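You operate a simulated robot arm through the tools that you are given. There is no shell and no other tool.

Carry out the task below with a simulated robot arm. There is one attempt and no reset: what you move stays moved.

JOB
Clamp the moulding with brown ends in the cradle and sand its top smooth.
Fine: stop up to it, black knob at TIGHT; put the sanding block back.
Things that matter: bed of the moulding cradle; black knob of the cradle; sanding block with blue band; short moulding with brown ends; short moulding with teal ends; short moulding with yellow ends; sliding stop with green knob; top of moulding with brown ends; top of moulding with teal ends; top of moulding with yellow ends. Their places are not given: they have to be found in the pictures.

The check looks at the end state, three seconds after you hand in, the way a careful person would. Anything else that was tipped, shoved, dropped, spilled or broken makes it a failure.

ROBOT AND FRAMES
A 6-joint arm with a fingered hand, fixed in place. Base frame: the origin is on the floor under the middle of its stand, x ahead of it, y to its left, z up; the work surface is at about z = 950. Units: mm, degrees, N and s.
With the tool pointing down near the work surface it reaches from about 240 to 680 mm from the base axis. Its first joint turns from -166.0 to 166.0 degrees. Payload 4 kg.
The tool frame sits at the grasp point between the pads (the TCP): z along the fingers, y along the line on which they close. The tips reach 26 mm beyond it. The gripper opens to 148 mm; its body begins 73 mm behind the TCP. The gripper is a hand of 3 fingers: y runs from the thumb to the fingers, the wrist lies at [0, 0, -239] in the tool frame, and closing takes about 1.5 s.
Orientation is told as [roll, pitch, yaw] about the base's x, y, z axes, in that order, counted from this pose: with the fingers straight down and closing along the base's y, the tool's x points along the base's -x, its y along +y and its z along -z.

CONTROLS
- The arm moves only by the tool play_rows. Its argument "plan" is a list of rows, each a list of 7 numbers: the shift along the tool's x, y, z in mm, then the turn, a rotation vector about the tool's x, y, z in degrees, then the gripper command, from -1 (shut) to 1 (fully open), values between in proportion. In form: [[tx, ty, tz, ax, ay, az, grip], ...]. A call has 1 to 20 rows; each row is the pose to reach, as a shift and turn from the pose commanded when the call began, along the tool's axes at that moment. Rows are played at 5 a second. More than 50 mm and 8.6 degrees between two rows, or a gripper value outside its range, and nothing of the call is played. Where a pose cannot be reached the arm comes as near as it can. A force on the tool above 40 N (or 10 N above the force at the start of the call, whichever is more), or a blocked arm, ends the call early, and 0.2 s more pass. Each finger travels about 153 mm/s and halts on what it meets, pressing with about 28 N; the grip force reading is that of the motor and also rises with nothing between the fingers. The clock runs only during rows and for 0.2 s after the last one: add rows that repeat a pose to give the fingers time. The reply holds the time, the measured pose of the TCP, the force on the tool along the base axes, the opening and the grip force, in the units named above and with some noise, with the torque about the TCP (base axes, N m) and any sound that the robot's microphone picked up.
- Cameras (640 x 400 px; columns grow to the right, rows downward): "scene" is fixed at [219.2, 501, 1557.8]; the picture's right is [-0.83, -0.56, 0.00], its down [-0.39, 0.57, -0.72] and it looks along [0.41, -0.60, -0.69] (base axes); focal length 317 px, centre (320, 200). "wrist" rides on the gripper at [68, -39, -90] in the tool frame; the picture's right is [0.50, 0.87, 0.00], its down [-0.66, 0.38, -0.65] and it looks along [-0.57, 0.33, 0.76] (tool axes); focal length 222 px, centre (320, 200).
- snapshot(camera): a new picture of that camera. The clock stands still meanwhile.
- raise_lower(by): moves the trunk up (or, below 0, down) by that many mm; the arm rides with it, the base frame stays. It gives what a move gives, with no picture.
- hand_shape(shape): the hand has 3 fingers and takes this shape, open, in about a second: jaw (thumb against the fingers, like two jaws); tri (thumb and two fingers); tip (a fingertip pinch); poke (one finger out to press); point (the index stretched); flat (the hand flat); cup (the hand cupped); fist (a fist). The gripper value then closes the fingers along that shape, each until it touches; the sizes above hold for jaw. It gives what a move gives, with no picture.
- probe_pixels(camera, pixels): there is no depth. For up to 12 entries [column, row, z] of the newest picture of that camera ("zoom" is the newest enlarged one), the place [x, y] in the base frame at which the ray of that pixel passes the height z, good to about 2 mm. The clock stands still meanwhile.
- inspect(camera, box): a new picture of the part [left, top, right, bottom] of that camera's present view, enlarged. The clock stands still meanwhile.
- close_job(): hands the job in; it is judged then, once.

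Open the gripper and draw the arm clear of the work before you hand the job in, unless the task says otherwise.

The tools are called after "Call:" as a command line: name --pt "numbers of a row" for each row, then --argument value for the rest, lists and objects as JSON in quotes. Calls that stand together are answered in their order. play_rows: Moves the arm, as the interface text tells. Its arguments: {"type":"object","properties":{"plan":{"type":"array"}},"required":["plan"]} The other tools are called the same way: raise_lower (by) moves the trunk up or down; hand_shape (shape) gives the hand a shape; snapshot (camera) takes a picture; probe_pixels (camera, pixels) gives the place at which the rays of pixels pass given heights; inspect (camera, box) takes an enlarged picture of a part of a camera's view; close_job () hands the job in.

At the start:

```text
time: 0.0
position: [364.5, 121.7, 1239.9]
tcp_rot: [0.0, 0.0, 0.0]
ft_force: [-0.7, -0.6, -0.1]
ft_torque: [0.01, 0.0, 0.02]
finger_gap: 147.7
grasp_force: 0.1
shape: jaw
trunk travel left (down, up): [-275.0, 42.0]
```

scene: 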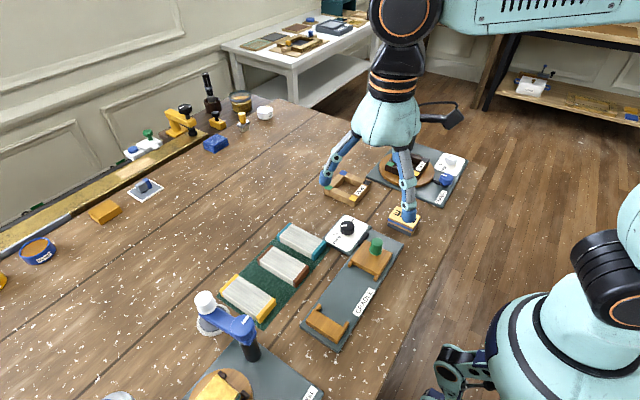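
wrist: 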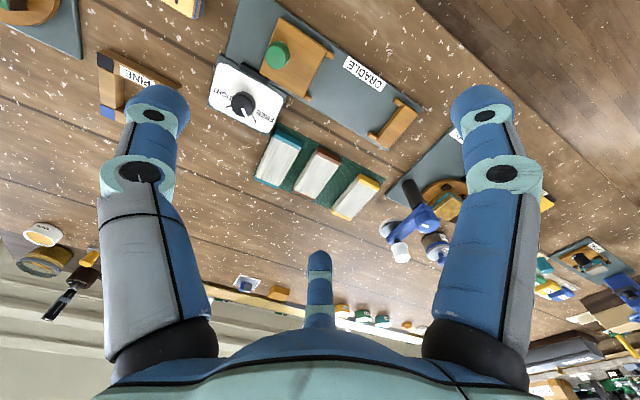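

I start by looking closely at the cradle area and the mouldings in the scene camera (about columns 200-420, rows 200-350).

Call:
inspect --camera "scene" --box '[200, 200, 420, 360]'

Call:
inspect --camera "scene" --box '[310, 140, 480, 260]'

Call:
inspect --camera "wrist" --box '[190, 0, 440, 230]'

```text
2.50 times, centred on (310, 280) of scene
```

zoom: 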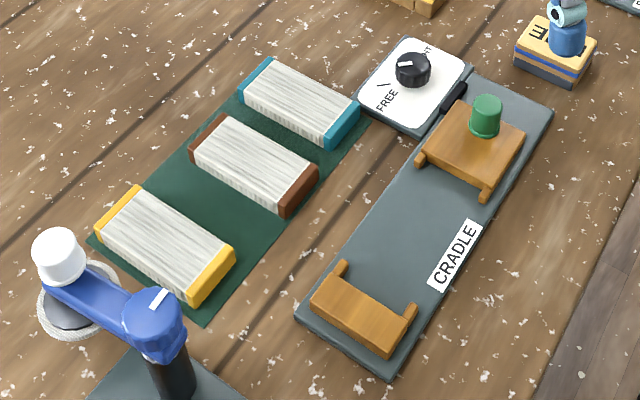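

```text
3.33 times, centred on (395, 200) of scene
```

zoom: 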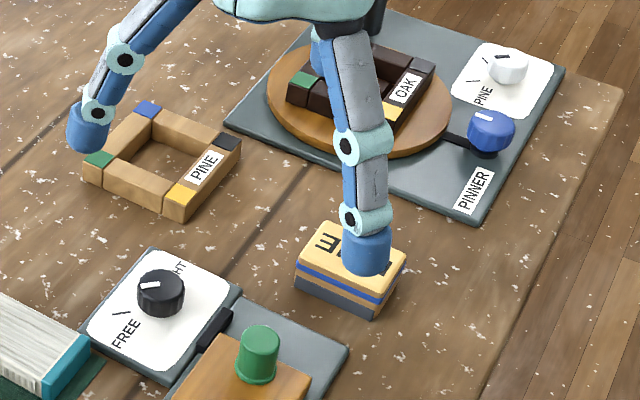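

```text
1.74 times, centred on (315, 115) of wrist
```

zoom: 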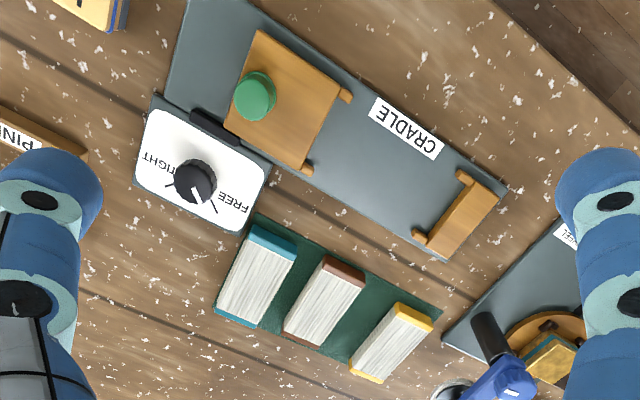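

The brown-ended moulding lies in the middle of the green mat (scene ~(283,264)); the cradle with its fixed stop is at (327,325), sliding stop with green knob at (376,247), black knob at (347,228), sanding block at (404,222). I probe key points at two heights in both cameras to triangulate.

Call:
probe_pixels --camera "scene" --pixels '[[272.8, 246.8, 950], [272.8, 246.8, 990], [309.2, 266.8, 950], [309.2, 266.8, 990], [294, 282, 990], [258, 260, 990], [403.2, 244, 955], [338, 352, 955], [300.8, 326, 955], [347, 228, 990], [377, 240, 1000], [377, 240, 1030]]'

Call:
probe_pixels --camera "wrist" --pixels '[[318.0, 149, 950], [318.0, 149, 990], [340.5, 158.7, 950], [340.5, 158.7, 990], [243, 103, 990], [278, 55, 1000], [278, 55, 1030], [425, 108, 955], [389, 150, 955], [320, 148, 990], [340, 158, 990], [315, 200, 990]]'

```text
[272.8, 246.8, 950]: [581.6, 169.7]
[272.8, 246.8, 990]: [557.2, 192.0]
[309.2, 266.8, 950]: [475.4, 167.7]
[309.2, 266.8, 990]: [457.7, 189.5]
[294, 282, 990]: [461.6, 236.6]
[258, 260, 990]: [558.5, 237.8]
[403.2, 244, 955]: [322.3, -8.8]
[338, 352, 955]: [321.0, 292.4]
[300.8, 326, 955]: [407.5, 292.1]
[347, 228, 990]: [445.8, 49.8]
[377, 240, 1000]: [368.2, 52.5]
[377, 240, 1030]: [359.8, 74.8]
```

```text
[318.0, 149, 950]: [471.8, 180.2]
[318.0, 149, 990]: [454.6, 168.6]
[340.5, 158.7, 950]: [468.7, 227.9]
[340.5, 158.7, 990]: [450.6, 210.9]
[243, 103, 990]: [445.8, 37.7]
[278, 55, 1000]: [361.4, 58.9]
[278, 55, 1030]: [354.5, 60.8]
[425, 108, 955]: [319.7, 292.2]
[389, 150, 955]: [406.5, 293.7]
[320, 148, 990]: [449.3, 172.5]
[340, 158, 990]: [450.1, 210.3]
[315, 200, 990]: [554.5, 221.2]
```

The cradle plate spans x≈321–407, y≈−9…292, and the brown moulding lies along x. I zoom in more on the wrist view (around (320,170)) and on the scene to fix heights.

Call:
inspect --camera "wrist" --box '[250, 115, 400, 215]'

Call:
inspect --camera "wrist" --box '[200, 0, 440, 150]'

Call:
inspect --camera "scene" --box '[230, 220, 340, 300]'

Call:
inspect --camera "scene" --box '[300, 200, 420, 360]'

```text
4.00 times, centred on (325, 165) of wrist
```

zoom: 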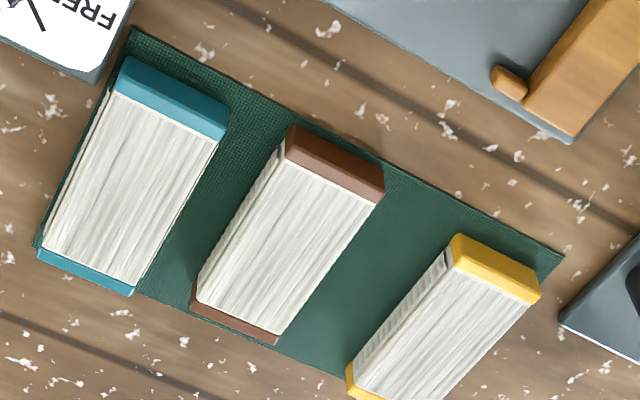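

```text
2.67 times, centred on (320, 75) of wrist
```

zoom: 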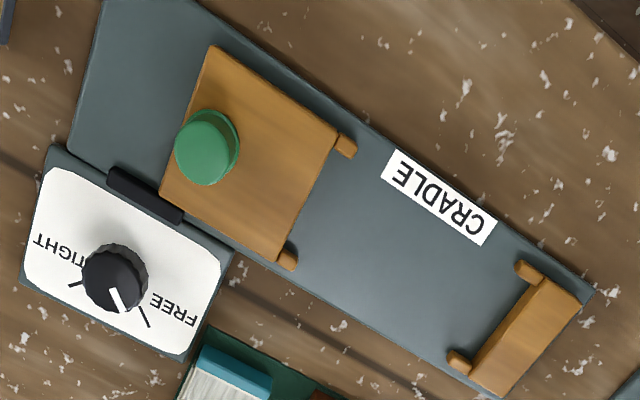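

```text
5.00 times, centred on (285, 260) of scene
```

zoom: 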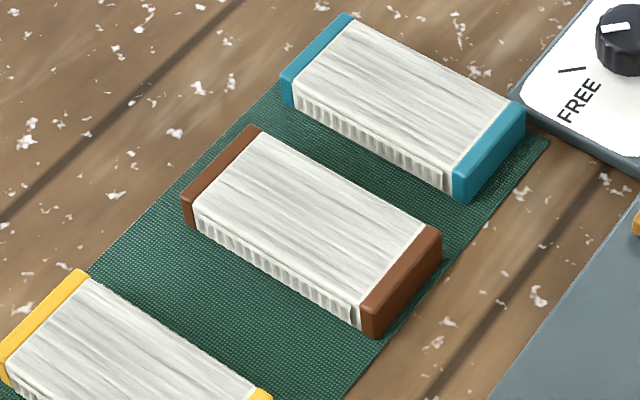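

```text
2.50 times, centred on (360, 280) of scene
```

zoom: 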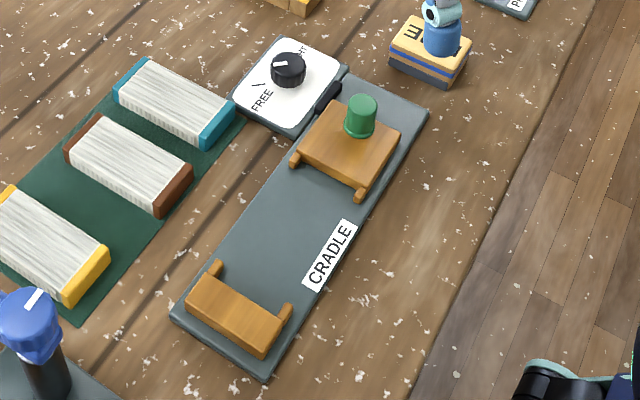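

Now I probe the bottom and top corners of the brown moulding in both views to get its height and footprint.

Call:
probe_pixels --camera "scene" --pixels '[[296, 287.6, 952], [309, 272.4, 952], [258.4, 264.6, 952], [293.6, 281, 980], [309, 266.4, 980], [272, 245.2, 980], [258, 259, 980], [258, 259, 970], [293.6, 281, 970], [309, 266.4, 970], [272, 245.2, 970], [258, 259, 960]]'

Call:
probe_pixels --camera "wrist" --pixels '[[318, 146.5, 952], [340.75, 156.25, 952], [341, 164, 980], [341, 164, 970], [316.5, 155, 970], [316.5, 155, 980], [293, 191, 970], [314, 200.7, 970], [293, 191, 980], [314, 200.7, 980]]'

```text
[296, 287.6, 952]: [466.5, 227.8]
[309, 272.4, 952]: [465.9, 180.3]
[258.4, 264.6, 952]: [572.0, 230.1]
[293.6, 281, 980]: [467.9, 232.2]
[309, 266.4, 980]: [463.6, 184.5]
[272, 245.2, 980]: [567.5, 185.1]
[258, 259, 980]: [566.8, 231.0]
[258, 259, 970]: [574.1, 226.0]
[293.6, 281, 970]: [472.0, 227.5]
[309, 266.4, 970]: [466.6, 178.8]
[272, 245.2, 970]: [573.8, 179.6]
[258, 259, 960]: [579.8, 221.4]
```

```text
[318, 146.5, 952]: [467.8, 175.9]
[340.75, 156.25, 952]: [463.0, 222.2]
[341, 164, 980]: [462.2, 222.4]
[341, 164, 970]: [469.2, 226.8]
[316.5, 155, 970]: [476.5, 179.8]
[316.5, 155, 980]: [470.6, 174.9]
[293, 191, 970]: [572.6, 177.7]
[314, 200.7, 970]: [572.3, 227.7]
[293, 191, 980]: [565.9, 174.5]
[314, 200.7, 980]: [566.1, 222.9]
```

The brown moulding spans about x 466–572, y 179–228, top z≈972. Now I measure the gaps to the teal and yellow neighbours, plus stop features, using the zoomed corners.

Call:
probe_pixels --camera "scene" --pixels '[[313.4, 260, 952], [279.6, 241, 952], [311.6, 252.6, 972], [277.4, 235.4, 972], [326, 242, 972], [290.6, 223, 972], [318, 304.8, 960], [347.2, 323.2, 960], [350.5, 263.5, 960], [375.5, 279.5, 960]]'

Call:
probe_pixels --camera "wrist" --pixels '[[302, 140.75, 952], [302, 140.75, 972], [300, 150, 972], [278, 188.7, 972], [357, 178, 972], [331.5, 206, 972], [358.7, 173.7, 952], [372, 135.7, 960], [397.6, 101.5, 960], [309, 96, 960], [330, 56, 960]]'

```text
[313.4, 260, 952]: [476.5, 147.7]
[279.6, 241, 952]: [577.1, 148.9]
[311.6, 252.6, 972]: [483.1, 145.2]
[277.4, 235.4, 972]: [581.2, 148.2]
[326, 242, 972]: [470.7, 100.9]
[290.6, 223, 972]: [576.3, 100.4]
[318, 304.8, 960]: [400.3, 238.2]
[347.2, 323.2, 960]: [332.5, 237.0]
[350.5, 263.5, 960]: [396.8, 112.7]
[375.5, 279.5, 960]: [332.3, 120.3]
```

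```text
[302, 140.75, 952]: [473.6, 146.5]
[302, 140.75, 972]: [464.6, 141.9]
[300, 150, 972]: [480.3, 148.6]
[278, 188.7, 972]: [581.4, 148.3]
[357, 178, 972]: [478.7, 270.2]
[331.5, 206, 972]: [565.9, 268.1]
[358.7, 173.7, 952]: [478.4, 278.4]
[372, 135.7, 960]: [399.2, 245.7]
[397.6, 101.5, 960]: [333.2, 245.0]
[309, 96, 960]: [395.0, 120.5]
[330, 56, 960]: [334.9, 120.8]
```

Gaps: teal face at y≈148, yellow face at y≈269, so there are 31 mm and 41 mm free beside the brown moulding. I now move to a survey pose with yaw 90 to get a clear, close wrist view of the cradle and clear the scene view of the sanding block.

Call:
play_rows --pt "-6 -10 0 0 0 -7.5 1" --pt "-12 -20 0 0 0 -15 1" --pt "-19 -30 0 0 0 -22.5 1" --pt "-25 -40 0 0 0 -30 1" --pt "-31 -50 0 0 0 -37.5 1" --pt "-38 -60 0 0 0 -45 1" --pt "-44 -71 0 0 0 -52.5 1" --pt "-50 -81 0 0 0 -60 1" --pt "-56 -91 10 0 0 -67.5 1" --pt "-63 -101 20 0 0 -75 1" --pt "-69 -111 30 0 0 -82.5 1" --pt "-75 -121 40 0 0 -90 1" --pt "-75 -121 40 0 0 -90 1"

Call:
snapshot --camera "wrist"

Call:
snapshot --camera "scene"

```text
time: 2.8
position: [435.7, 39.7, 1196.7]
tcp_rot: [-0.1, 0.9, 88.9]
ft_force: [0.5, 0.4, 0.6]
ft_torque: [-0.01, 0.02, -0.01]
finger_gap: 148.0
grasp_force: 0.1
shape: jaw
out of reach, approached as far as the arm can: row 12, 13
trunk travel left (down, up): [-275.0, 42.0]
```

```text
taken
```

wrist: 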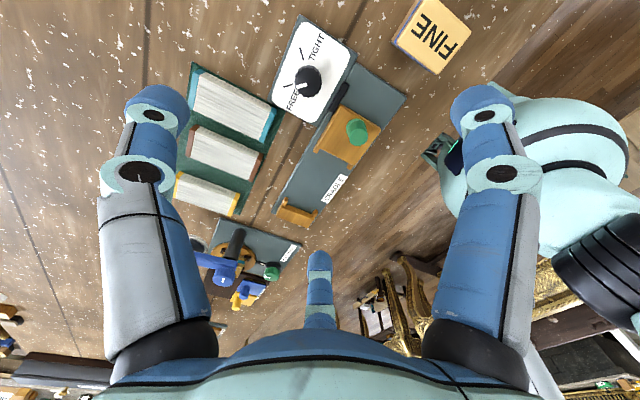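

```text
taken
```

scene: 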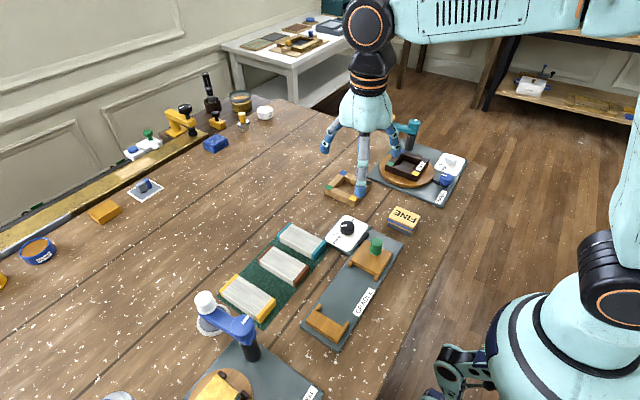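

The knob panel, cradle and FINE block (wrist (432,37), scene (404,220)) are now clear. I zoom in on these.

Call:
inspect --camera "wrist" --box '[260, 10, 420, 110]'

Call:
inspect --camera "wrist" --box '[170, 50, 400, 240]'

Call:
inspect --camera "wrist" --box '[360, 0, 500, 90]'

Call:
inspect --camera "scene" --box '[370, 190, 440, 250]'

Call:
inspect --camera "scene" --box '[310, 200, 400, 260]'

```text
4.00 times, centred on (340, 60) of wrist
```

zoom: 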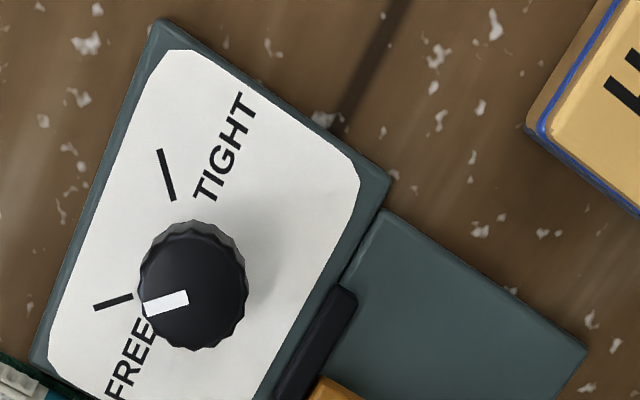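

```text
2.11 times, centred on (285, 145) of wrist
```

zoom: 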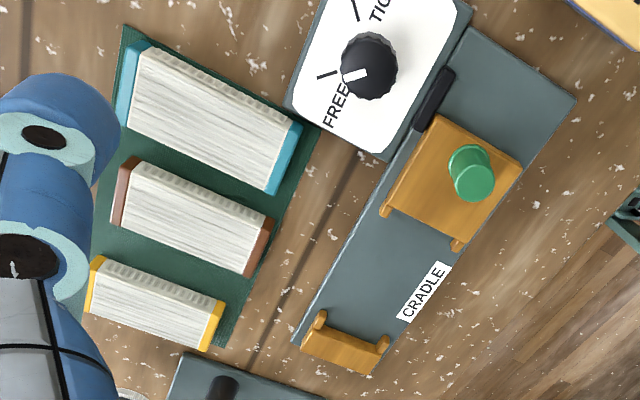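

```text
4.44 times, centred on (430, 45) of wrist
```

zoom: 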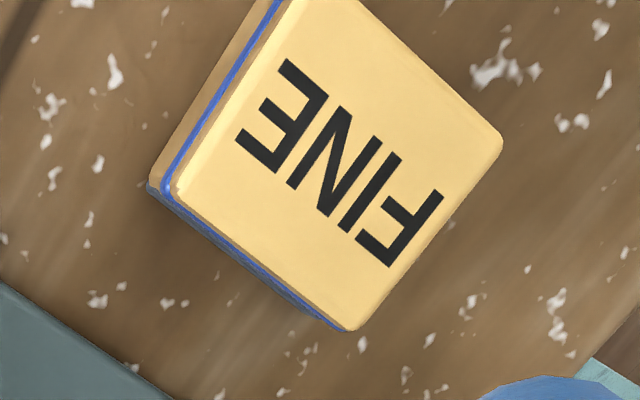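

```text
6.67 times, centred on (405, 220) of scene
```

zoom: 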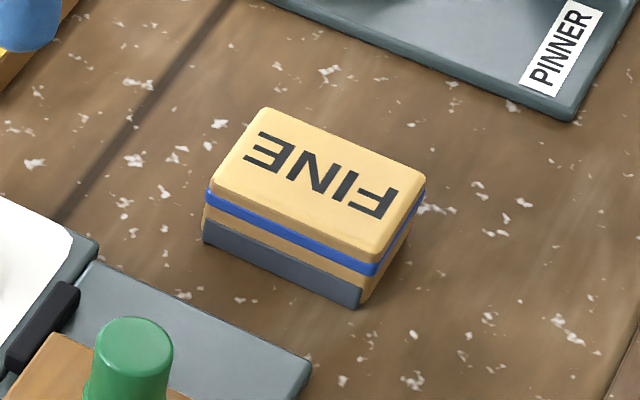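

```text
6.67 times, centred on (355, 230) of scene
```

zoom: 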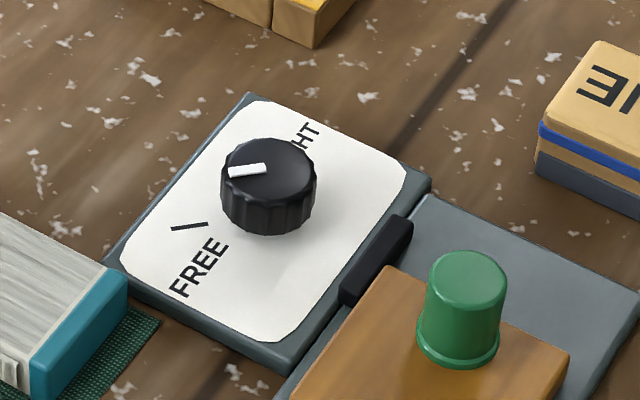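

The knob pointer is at FREE. I probe the ticks, knob, sanding block corners and stop features from this wrist view.

Call:
probe_pixels --camera "wrist" --pixels '[[283.75, 86.5, 960], [293, 84.25, 960], [300, 47.5, 960], [303.5, 60, 960], [308.5, 79, 985], [308.5, 79, 970], [396, 41, 952], [466, 30, 985], [438, 73, 985], [402, 37, 985], [466, 30, 975], [438, 73, 975]]'

Call:
probe_pixels --camera "scene" --pixels '[[397.3, 189.8, 985], [419.5, 203.3, 985], [410.7, 214.5, 985], [388.5, 203.5, 985], [387.5, 211, 952], [410.2, 220.6, 952], [348.3, 209.0, 960], [347.6, 226.3, 985], [347.6, 234, 960], [333.3, 233.8, 960], [338, 233.3, 960], [376.7, 246.7, 990]]'

```text
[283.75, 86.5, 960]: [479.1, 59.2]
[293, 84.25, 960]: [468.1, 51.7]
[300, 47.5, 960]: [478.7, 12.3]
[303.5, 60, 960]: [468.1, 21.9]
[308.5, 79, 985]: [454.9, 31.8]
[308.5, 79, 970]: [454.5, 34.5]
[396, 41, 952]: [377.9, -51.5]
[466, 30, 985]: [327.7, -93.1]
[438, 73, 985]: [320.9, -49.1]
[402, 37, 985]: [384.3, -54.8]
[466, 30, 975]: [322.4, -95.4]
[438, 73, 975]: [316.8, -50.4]
```

```text
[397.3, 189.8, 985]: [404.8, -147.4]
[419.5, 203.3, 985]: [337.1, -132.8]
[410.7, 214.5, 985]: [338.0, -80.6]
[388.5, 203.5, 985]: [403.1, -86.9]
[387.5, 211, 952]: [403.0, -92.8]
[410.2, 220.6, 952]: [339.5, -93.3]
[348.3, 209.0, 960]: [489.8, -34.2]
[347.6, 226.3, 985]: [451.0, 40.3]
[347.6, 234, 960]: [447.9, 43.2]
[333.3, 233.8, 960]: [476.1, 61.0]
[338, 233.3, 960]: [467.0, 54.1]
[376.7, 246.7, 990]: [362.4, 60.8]
```

I recompute the block's corner pixels properly and probe again in both views.

Call:
probe_pixels --camera "scene" --pixels '[[396.7, 206.2, 985], [420.7, 218.5, 985], [412.5, 229.3, 985], [388.8, 217.7, 985], [387.7, 226, 951], [410.7, 236.2, 951], [396.7, 206.2, 995], [420.7, 218.5, 995], [412.5, 229.3, 995], [388.8, 217.7, 995], [347.2, 224.7, 985], [347.2, 224.7, 995]]'

Call:
probe_pixels --camera "wrist" --pixels '[[470.6, 31.5, 985], [436.8, 74.3, 985], [396.7, 42.8, 985], [470.6, 31.5, 995], [436.8, 74.3, 995], [396.7, 42.8, 995], [391.8, 42.8, 951], [308.7, 76.2, 985], [308.7, 76.2, 995], [357, 131, 1000], [357, 131, 1010]]'

```text
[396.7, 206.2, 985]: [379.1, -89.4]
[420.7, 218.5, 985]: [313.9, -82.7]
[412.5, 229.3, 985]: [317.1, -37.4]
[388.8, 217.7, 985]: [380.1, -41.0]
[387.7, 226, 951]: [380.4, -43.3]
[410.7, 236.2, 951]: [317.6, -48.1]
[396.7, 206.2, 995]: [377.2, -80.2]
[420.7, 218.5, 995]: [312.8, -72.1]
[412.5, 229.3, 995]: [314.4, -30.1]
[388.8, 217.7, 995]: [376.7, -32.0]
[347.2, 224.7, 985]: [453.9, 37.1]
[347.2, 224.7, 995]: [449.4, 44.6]
```

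```text
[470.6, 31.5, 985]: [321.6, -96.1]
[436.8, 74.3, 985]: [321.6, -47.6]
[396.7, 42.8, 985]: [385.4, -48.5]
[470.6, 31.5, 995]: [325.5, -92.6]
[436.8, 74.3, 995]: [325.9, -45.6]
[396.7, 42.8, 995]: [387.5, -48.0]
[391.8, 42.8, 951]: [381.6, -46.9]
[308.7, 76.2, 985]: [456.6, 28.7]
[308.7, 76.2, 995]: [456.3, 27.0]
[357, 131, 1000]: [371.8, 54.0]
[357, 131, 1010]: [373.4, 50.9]
```

The block sits at about x 318–382, y −97…−47, top ≈ z 973. I now lower the hand with yaw 90 for a closer wrist look at the cradle stops (staying well above everything).

Call:
play_rows --pt "-20 0 20 0 0 0 1" --pt "-40 0 40 0 0 0 1" --pt "-40 0 60 0 0 0 1" --pt "-40 0 80 0 0 0 1" --pt "-40 0 80 0 0 0 1"

Call:
snapshot --camera "wrist"

```text
time: 4.0
position: [437.0, 79.1, 1120.5]
tcp_rot: [0.1, -0.1, 90.0]
ft_force: [0.8, -0.4, -0.3]
ft_torque: [0.03, -0.01, -0.02]
finger_gap: 147.7
grasp_force: 0.1
shape: jaw
trunk travel left (down, up): [-275.0, 42.0]
```

```text
taken
```

wrist: 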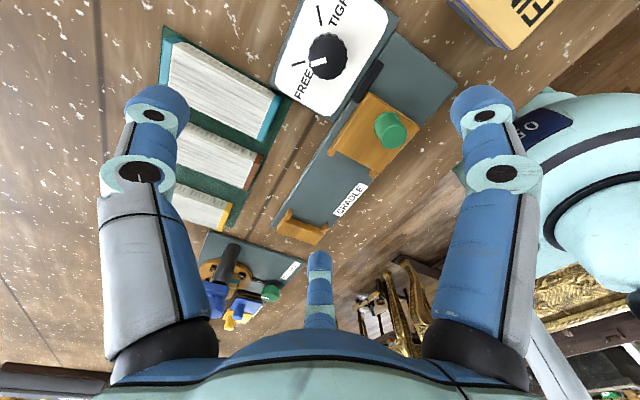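

The pose is now exact (yaw 90). I zoom on the stops at wrist (300,225) and (375,135), and knob at (327,55).

Call:
inspect --camera "wrist" --box '[250, 150, 410, 250]'

Call:
inspect --camera "wrist" --box '[310, 80, 470, 180]'

Call:
inspect --camera "wrist" --box '[260, 0, 400, 90]'

```text
4.00 times, centred on (330, 200) of wrist
```

zoom: 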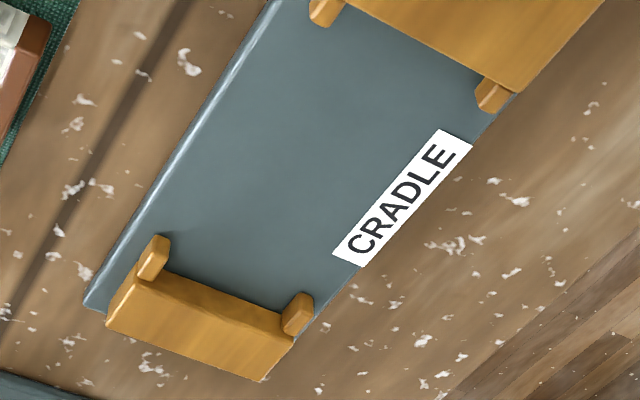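

```text
4.00 times, centred on (390, 130) of wrist
```

zoom: 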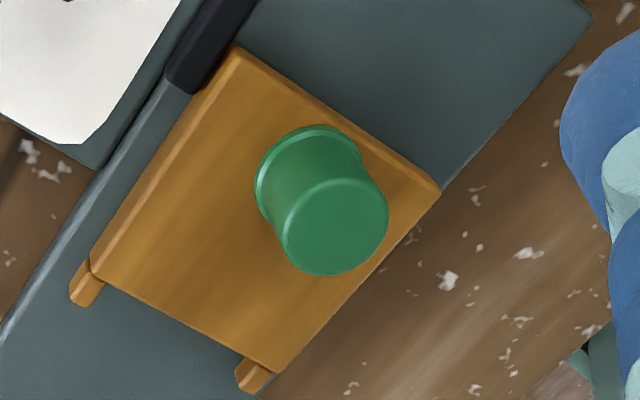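

```text
4.44 times, centred on (330, 45) of wrist
```

zoom: 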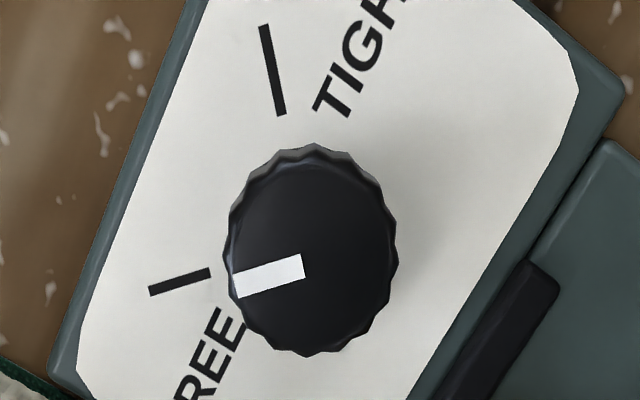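

I take strong zooms in the scene camera of both stops for triangulation.

Call:
inspect --camera "scene" --box '[290, 295, 370, 345]'

Call:
inspect --camera "scene" --box '[330, 225, 410, 285]'

```text
8.00 times, centred on (330, 320) of scene
```

zoom: 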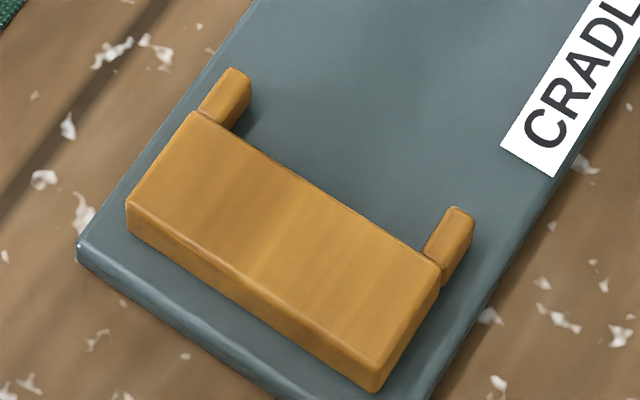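

```text
6.67 times, centred on (370, 255) of scene
```

zoom: 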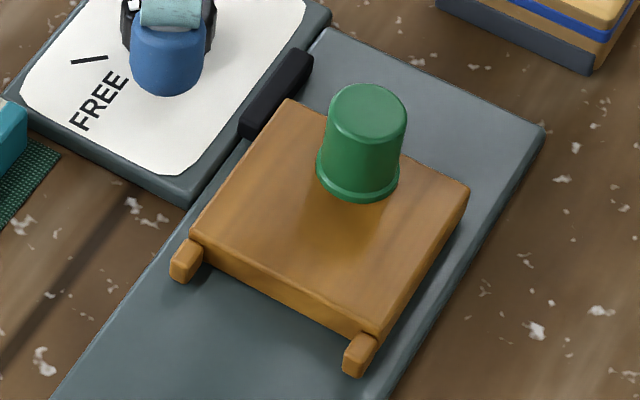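

I probe stop corners from both cameras at two heights.

Call:
probe_pixels --camera "scene" --pixels '[[314.4, 309.1, 970], [345, 327.9, 970], [337.1, 340.6, 970], [305.9, 320, 970], [306.3, 324.1, 958], [336.9, 344, 958], [350.5, 260.7, 970], [378.2, 276, 970], [365.2, 240, 970], [392.2, 253.2, 970], [377, 241.8, 1000], [377, 241.8, 1010]]'

Call:
probe_pixels --camera "wrist" --pixels '[[276.3, 231.3, 970], [315.5, 245, 970], [291.3, 218, 970], [322, 230, 970], [333, 145.5, 970], [377.5, 173, 970], [368.8, 92, 970], [419.5, 128, 970], [393.75, 136.75, 1000], [393.75, 136.75, 1010], [332, 151, 965], [373.3, 173.8, 965]]'

Call:
probe_pixels --camera "scene" --pixels '[[318.5, 303.5, 970], [321.2, 304.4, 970], [345.9, 320.9, 970], [349.4, 321.9, 970], [348, 265.5, 970], [374.5, 279.4, 970], [319, 310.6, 970], [343.5, 325.5, 970], [353.5, 263, 970], [374.8, 274, 970]]'

Call:
probe_pixels --camera "wrist" --pixels '[[284.5, 220.5, 970], [292, 209.5, 970], [288.5, 208.5, 970], [320.5, 234, 970], [328, 224, 970], [323.5, 222.5, 970], [327.5, 152.5, 970], [330, 156.5, 970], [336, 151, 970], [369, 173, 970], [372, 178.5, 970], [378, 173, 970]]'

```text
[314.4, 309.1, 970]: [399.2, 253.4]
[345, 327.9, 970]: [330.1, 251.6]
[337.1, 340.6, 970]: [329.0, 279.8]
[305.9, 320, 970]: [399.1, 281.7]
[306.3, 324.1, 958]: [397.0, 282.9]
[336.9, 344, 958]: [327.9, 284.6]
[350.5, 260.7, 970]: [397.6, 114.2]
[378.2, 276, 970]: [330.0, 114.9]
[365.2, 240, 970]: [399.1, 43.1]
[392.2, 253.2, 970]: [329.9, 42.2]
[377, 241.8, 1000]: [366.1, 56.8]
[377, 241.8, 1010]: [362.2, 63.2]
```

```text
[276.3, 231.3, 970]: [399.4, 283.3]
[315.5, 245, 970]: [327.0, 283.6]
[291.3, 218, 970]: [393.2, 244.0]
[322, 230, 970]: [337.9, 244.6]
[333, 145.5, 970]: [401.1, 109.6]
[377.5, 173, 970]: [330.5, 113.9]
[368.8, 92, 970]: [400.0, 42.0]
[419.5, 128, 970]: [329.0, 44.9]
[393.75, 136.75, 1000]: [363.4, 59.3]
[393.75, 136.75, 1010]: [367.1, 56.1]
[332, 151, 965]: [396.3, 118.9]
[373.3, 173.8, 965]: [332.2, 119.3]
```

```text
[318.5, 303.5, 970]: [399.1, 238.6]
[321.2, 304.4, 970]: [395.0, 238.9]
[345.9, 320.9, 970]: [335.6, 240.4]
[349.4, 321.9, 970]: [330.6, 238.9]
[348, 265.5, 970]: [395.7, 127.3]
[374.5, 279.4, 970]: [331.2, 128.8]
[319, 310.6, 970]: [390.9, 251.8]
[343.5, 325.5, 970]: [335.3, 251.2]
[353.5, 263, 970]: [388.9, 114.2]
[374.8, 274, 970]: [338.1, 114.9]
```

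```text
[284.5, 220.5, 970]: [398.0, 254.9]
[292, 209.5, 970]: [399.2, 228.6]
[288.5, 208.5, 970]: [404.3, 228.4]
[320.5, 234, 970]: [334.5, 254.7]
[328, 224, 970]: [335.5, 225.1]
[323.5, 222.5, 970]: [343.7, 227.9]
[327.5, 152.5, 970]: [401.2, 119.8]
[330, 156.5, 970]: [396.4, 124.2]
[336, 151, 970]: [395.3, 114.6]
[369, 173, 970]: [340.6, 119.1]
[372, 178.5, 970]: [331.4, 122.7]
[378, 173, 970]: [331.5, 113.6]
```

Fixed stop wall is at y≈253 (ears to y≈238, centre x≈364), sliding stop wall y≈114 (ears to ≈128), green knob at ≈(364.5,58.5), top ≈1002. I now check finger thickness in the scene view, since the thumb must fit a ~31 mm gap beside the teal moulding.

Call:
snapshot --camera "scene"

Call:
inspect --camera "scene" --box '[300, 120, 420, 240]'

```text
taken
```

scene: 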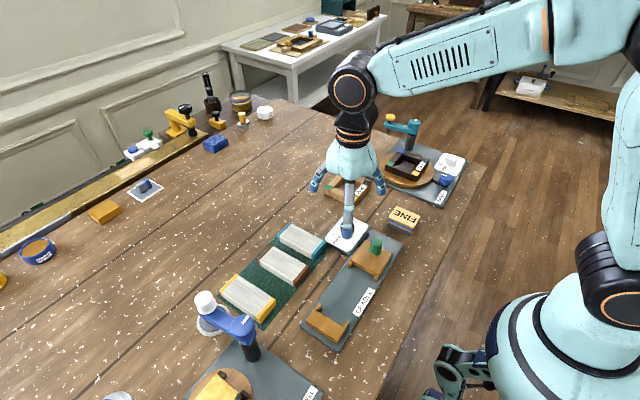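

```text
3.33 times, centred on (360, 180) of scene
```

zoom: 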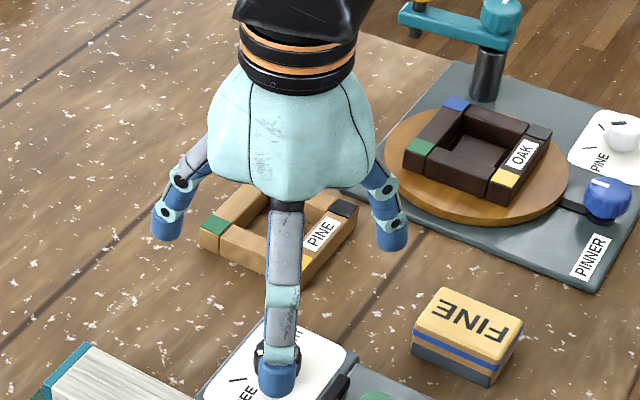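

I probe where the three fingertips are, at their known height, to learn the hand's geometry.

Call:
probe_pixels --camera "scene" --pixels '[[346.5, 236, 1098], [313.5, 189, 1098], [382.5, 193, 1098], [341.5, 234, 1105], [351.5, 234, 1105], [309, 188, 1105], [318.5, 189, 1105], [377, 191, 1105], [387.5, 192, 1105]]'

Call:
inspect --camera "scene" --box '[320, 180, 400, 240]'

```text
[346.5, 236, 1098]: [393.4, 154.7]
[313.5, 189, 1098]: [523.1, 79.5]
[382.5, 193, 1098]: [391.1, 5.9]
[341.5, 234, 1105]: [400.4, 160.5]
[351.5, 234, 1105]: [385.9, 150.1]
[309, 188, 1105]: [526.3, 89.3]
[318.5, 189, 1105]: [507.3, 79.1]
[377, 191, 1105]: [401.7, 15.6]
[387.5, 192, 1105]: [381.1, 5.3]
```

```text
6.67 times, centred on (360, 210) of scene
```

zoom: 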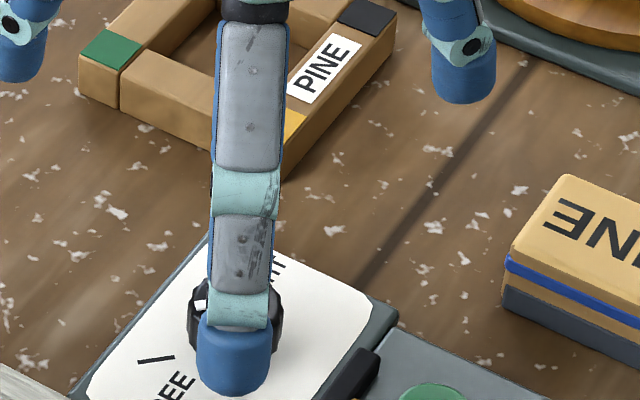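

The hand's three fingers look spread at ~120° when open. I partially close in free air (grip −0.2, ≈59 mm) to see how the fingers actually come together in jaw shape.

Call:
play_rows --pt "0 0 0 0 0 0 -0.2" --pt "0 0 0 0 0 0 -0.2" --pt "0 0 0 0 0 0 -0.2" --pt "0 0 0 0 0 0 -0.2" --pt "0 0 0 0 0 0 -0.2"

Call:
snapshot --camera "wrist"

Call:
inspect --camera "scene" --box '[300, 140, 420, 240]'

```text
time: 5.2
position: [437.5, 80.2, 1121.2]
tcp_rot: [0.0, 0.0, 90.0]
ft_force: [0.2, 0.6, -0.6]
ft_torque: [0.01, -0.02, 0.01]
finger_gap: 59.3
grasp_force: 0.0
shape: jaw
trunk travel left (down, up): [-275.0, 42.0]
```

```text
taken
```

wrist: 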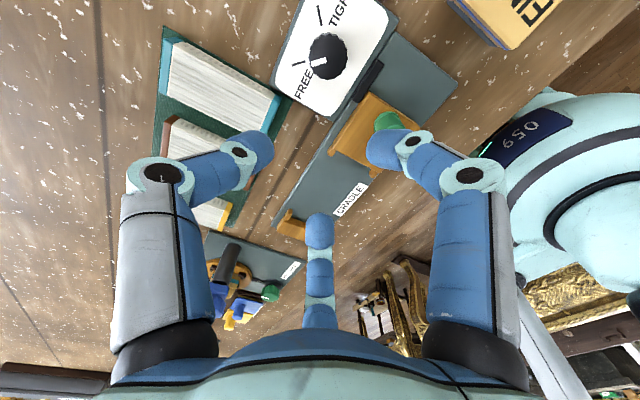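

```text
4.00 times, centred on (360, 190) of scene
```

zoom: 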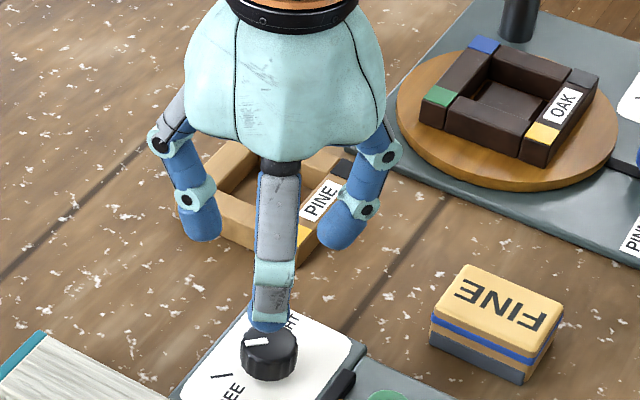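

I probe the fingertips' positions in this partially closed state.

Call:
probe_pixels --camera "scene" --pixels '[[330, 198.75, 1098], [347.5, 220.5, 1098], [365, 200.5, 1098], [325, 196, 1103], [335, 196, 1103], [343, 218, 1103], [352.5, 218, 1103], [359.5, 196, 1103], [371, 199, 1103]]'

Call:
inspect --camera "wrist" --box '[120, 80, 520, 330]'

```text
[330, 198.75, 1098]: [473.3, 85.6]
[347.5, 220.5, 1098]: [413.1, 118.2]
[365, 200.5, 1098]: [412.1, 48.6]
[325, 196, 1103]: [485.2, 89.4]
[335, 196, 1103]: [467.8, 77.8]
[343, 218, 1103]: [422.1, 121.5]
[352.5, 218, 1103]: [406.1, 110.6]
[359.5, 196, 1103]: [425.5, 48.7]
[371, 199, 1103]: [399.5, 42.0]
```

```text
1.60 times, centred on (320, 205) of wrist
```

zoom: 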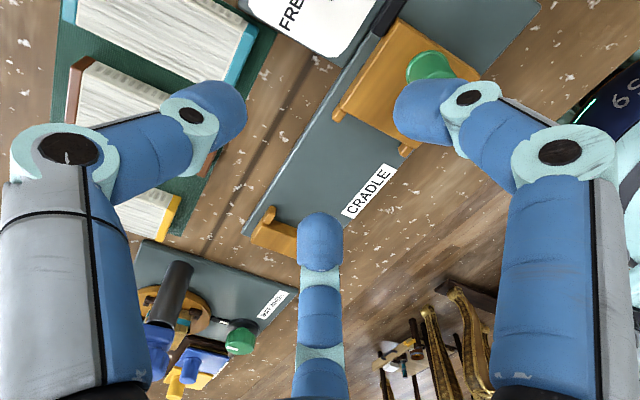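

In this state the fingers close radially. I explicitly call the jaw shape and look, to see whether the finger spread changes.

Call:
hand_shape --shape "jaw"

Call:
snapshot --camera "wrist"

Call:
inspect --camera "scene" --box '[300, 120, 420, 240]'

```text
time: 6.1
position: [437.6, 79.3, 1121.7]
tcp_rot: [0.0, -0.1, 89.9]
ft_force: [0.4, -0.1, 1.1]
ft_torque: [0.05, -0.01, 0.03]
finger_gap: 147.9
grasp_force: 0.1
shape: jaw
trunk travel left (down, up): [-275.0, 42.0]
```

```text
taken
```

wrist: 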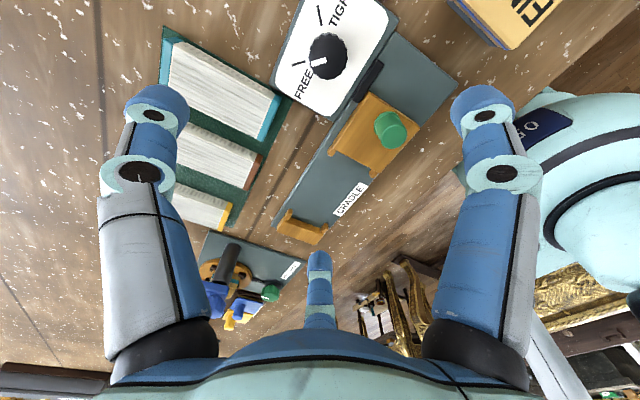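

```text
3.33 times, centred on (360, 180) of scene
```

zoom: 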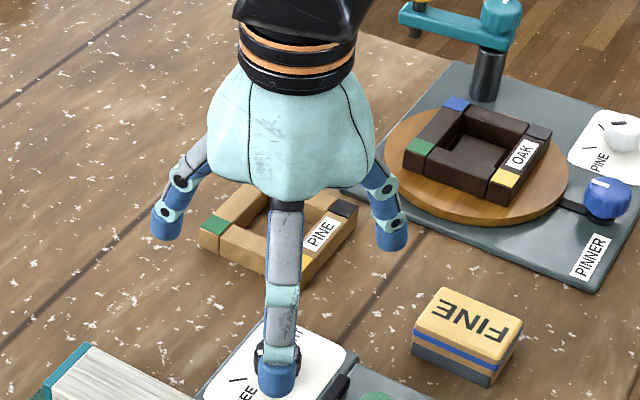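

Jaw keeps the 120° layout. I look at the "tip" shape here in free air, part closed.

Call:
hand_shape --shape "tip"

Call:
snapshot --camera "wrist"

Call:
inspect --camera "scene" --box '[300, 120, 420, 240]'

```text
time: 7.0
position: [435.9, 79.4, 1120.9]
tcp_rot: [-0.1, 0.0, 89.9]
ft_force: [-1.3, -0.2, -0.2]
ft_torque: [0.02, 0.0, 0.01]
finger_gap: 147.9
grasp_force: 0.1
shape: tip
trunk travel left (down, up): [-275.0, 42.0]
```

```text
taken
```

wrist: 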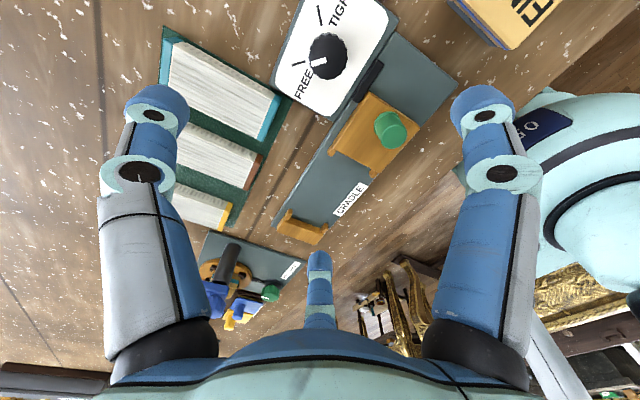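

```text
3.33 times, centred on (360, 180) of scene
```

zoom: 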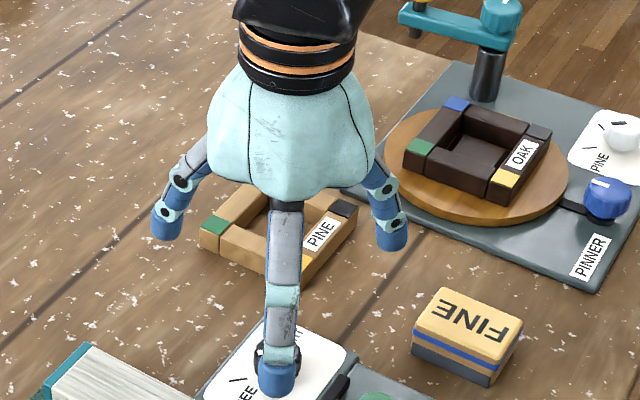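

No visible difference while open. I close the tip shape partly (grip −0.4) to see how it comes together.

Call:
play_rows --pt "0 0 0 0 0 0 -0.4" --pt "0 0 0 0 0 0 -0.4" --pt "0 0 0 0 0 0 -0.4" --pt "0 0 0 0 0 0 -0.4" --pt "0 0 0 0 0 0 -0.4"

Call:
snapshot --camera "wrist"

Call:
inspect --camera "scene" --box '[300, 140, 420, 240]'

```text
time: 8.2
position: [436.1, 79.5, 1121.3]
tcp_rot: [0.0, 0.0, 90.0]
ft_force: [-0.3, -0.8, -0.8]
ft_torque: [0.0, 0.01, 0.0]
finger_gap: 44.7
grasp_force: 0.1
shape: tip
trunk travel left (down, up): [-275.0, 42.0]
```

```text
taken
```

wrist: 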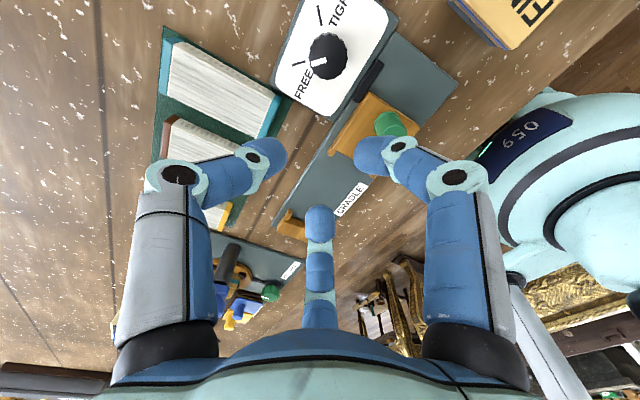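

```text
4.00 times, centred on (360, 190) of scene
```

zoom: 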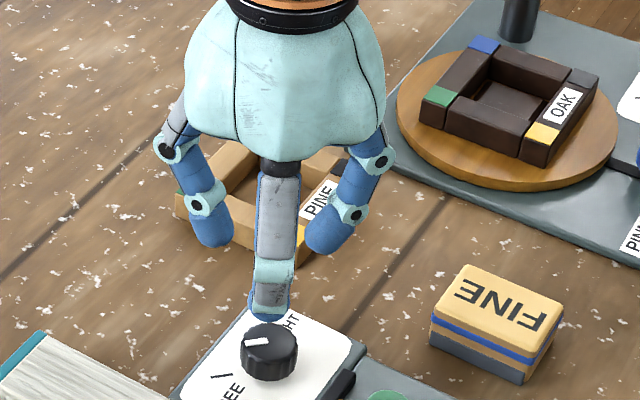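

The hand is a three-finger chuck: thumb along tool −y, the other two at ±60° from +y. So I'll pinch the moulding across its width with the two fingers and the thumb at its end (yaw 90, thumb toward +x). I reset to jaw shape, then move above the brown moulding with a narrow opening.

Call:
hand_shape --shape "jaw"

Call:
play_rows --pt "-30 -30 0 0 0 0 -0.03" --pt "-60 -60 0 0 0 0 -0.03" --pt "-90 -85 0 0 0 0 -0.03" --pt "-124 -109 0 0 0 0 -0.03" --pt "-124 -109 20 0 0 0 -0.03" --pt "-124 -109 40 0 0 0 -0.03" --pt "-124 -109 40 0 0 0 -0.03"

Call:
snapshot --camera "wrist"

Call:
snapshot --camera "scene"

```text
time: 9.1
position: [436.4, 79.6, 1121.4]
tcp_rot: [0.1, 0.0, 90.0]
ft_force: [0.3, 0.0, -0.7]
ft_torque: [-0.04, 0.03, -0.01]
finger_gap: 148.2
grasp_force: 0.0
shape: jaw
trunk travel left (down, up): [-275.0, 42.0]
```

```text
time: 10.7
position: [543.6, 204.3, 1078.9]
tcp_rot: [0.0, 0.0, 90.0]
ft_force: [0.1, -0.7, 0.0]
ft_torque: [0.03, 0.02, 0.01]
finger_gap: 72.5
grasp_force: 0.0
shape: jaw
trunk travel left (down, up): [-275.0, 42.0]
```

```text
taken
```

wrist: 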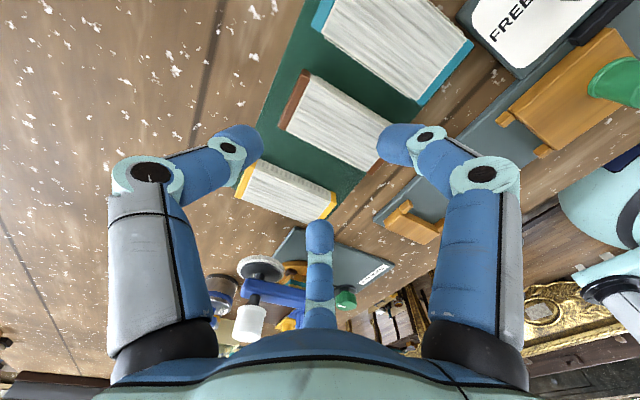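

```text
taken
```

scene: 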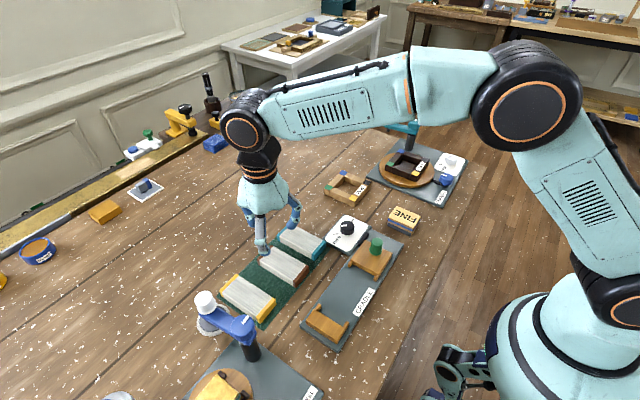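

Hovering at (544.5, 204, 1079). I zoom on the brown moulding (wrist ~(350,115)) and refine its footprint.

Call:
inspect --camera "wrist" --box '[230, 30, 430, 230]'

Call:
inspect --camera "scene" --box '[220, 170, 340, 300]'

```text
2.00 times, centred on (330, 130) of wrist
```

zoom: 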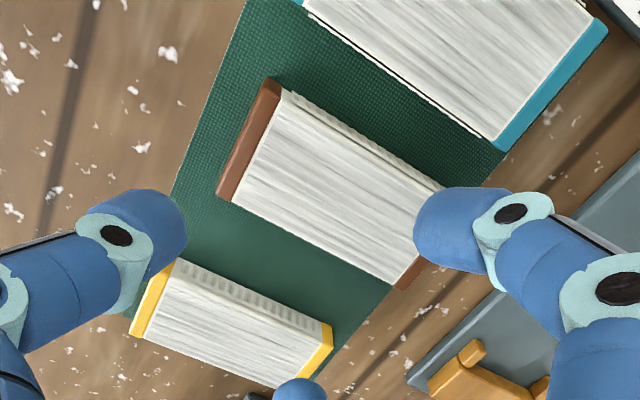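

```text
3.08 times, centred on (280, 235) of scene
```

zoom: 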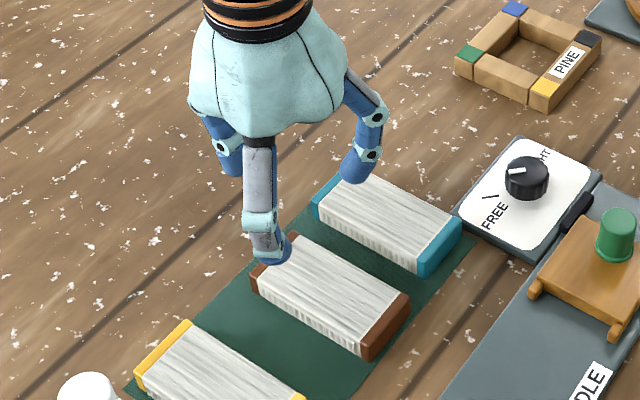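

I probe the brown edges (top z≈972) and neighbours from this close view.

Call:
probe_pixels --camera "wrist" --pixels '[[304, 69, 952], [304, 69, 972], [279, 126, 972], [372.5, 175, 972], [312.5, 78, 972], [392.5, 125.5, 972], [287.5, 131.5, 972], [321.5, 32.5, 955], [415, 104, 955], [259, 161, 970], [335, 192.5, 970]]'

Call:
inspect --camera "wrist" --box '[270, 50, 400, 130]'

```text
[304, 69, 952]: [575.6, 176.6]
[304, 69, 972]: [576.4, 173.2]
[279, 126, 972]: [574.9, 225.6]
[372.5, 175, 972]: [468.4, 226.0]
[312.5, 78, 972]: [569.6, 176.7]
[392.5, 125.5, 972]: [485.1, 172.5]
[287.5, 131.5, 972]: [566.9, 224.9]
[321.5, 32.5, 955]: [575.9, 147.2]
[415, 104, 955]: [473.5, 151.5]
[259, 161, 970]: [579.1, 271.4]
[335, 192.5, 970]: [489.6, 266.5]
```

```text
4.92 times, centred on (335, 90) of wrist
```

zoom: 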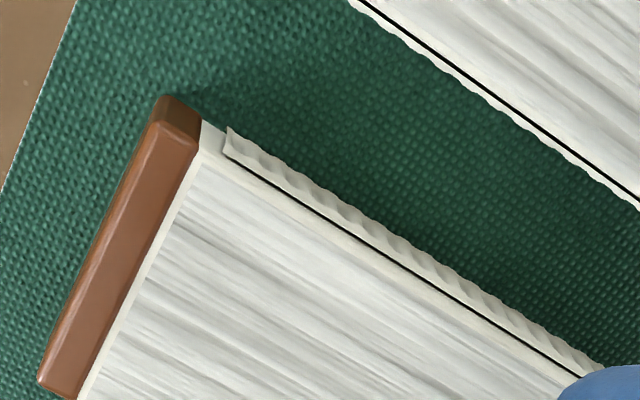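

Brown footprint refined to about x 467–575, y 177–227. I descend with the fingers straddling it to just above the moulding tops (TCP z≈1003) and check the finger clearances.

Call:
play_rows --pt "0.8 0 20 0 0 0 -0.05" --pt "0.8 0 40 0 0 0 -0.05" --pt "0.8 0 60 0 0 0 -0.05" --pt "0.8 0 76 0 0 0 -0.05" --pt "0.8 0 76 0 0 0 -0.05"

Call:
snapshot --camera "wrist"

Call:
inspect --camera "scene" --box '[230, 210, 330, 290]'

```text
time: 11.9
position: [543.2, 204.4, 1002.4]
tcp_rot: [0.0, 0.1, 90.1]
ft_force: [-0.1, -0.3, -0.2]
ft_torque: [-0.02, 0.01, 0.01]
finger_gap: 70.7
grasp_force: 0.0
shape: jaw
trunk travel left (down, up): [-275.0, 42.0]
```

```text
taken
```

wrist: 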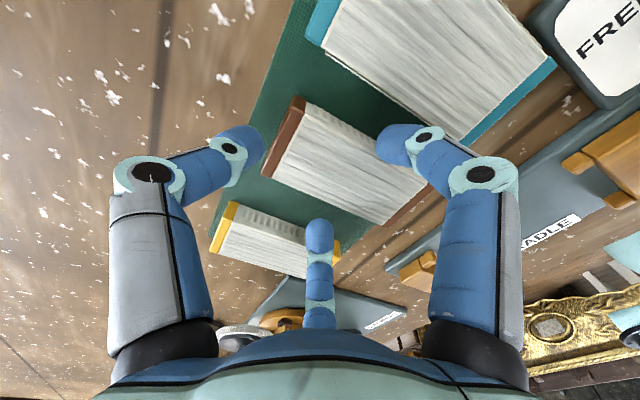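

```text
5.00 times, centred on (280, 250) of scene
```

zoom: 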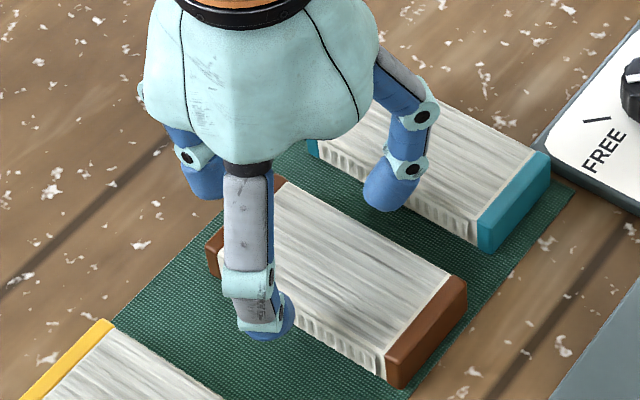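

Fingers look to be over the gaps. I zoom in the wrist view on the finger between teal and brown (wrist ~(395,145)).

Call:
inspect --camera "wrist" --box '[320, 80, 480, 180]'

Call:
inspect --camera "wrist" --box '[210, 90, 370, 250]'

```text
4.00 times, centred on (400, 130) of wrist
```

zoom: 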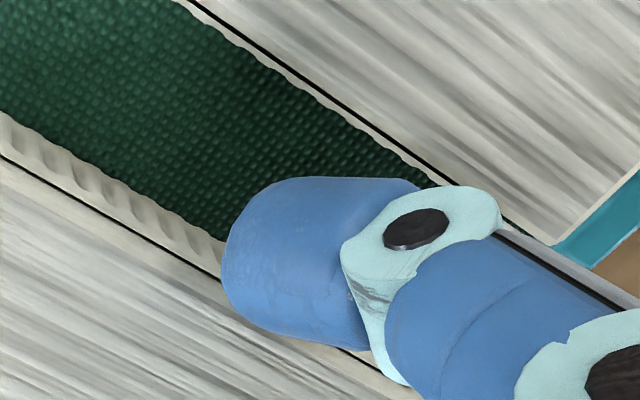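

```text
2.50 times, centred on (290, 170) of wrist
```

zoom: 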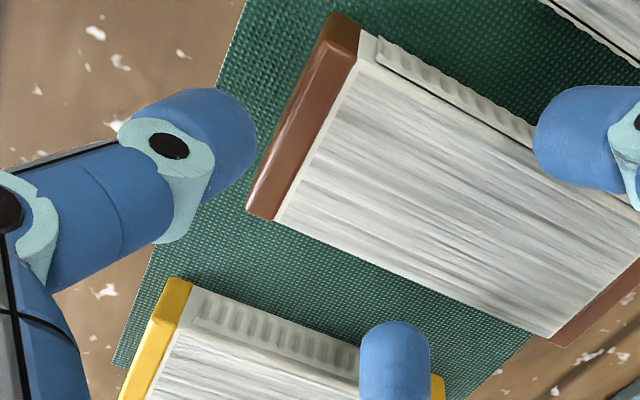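

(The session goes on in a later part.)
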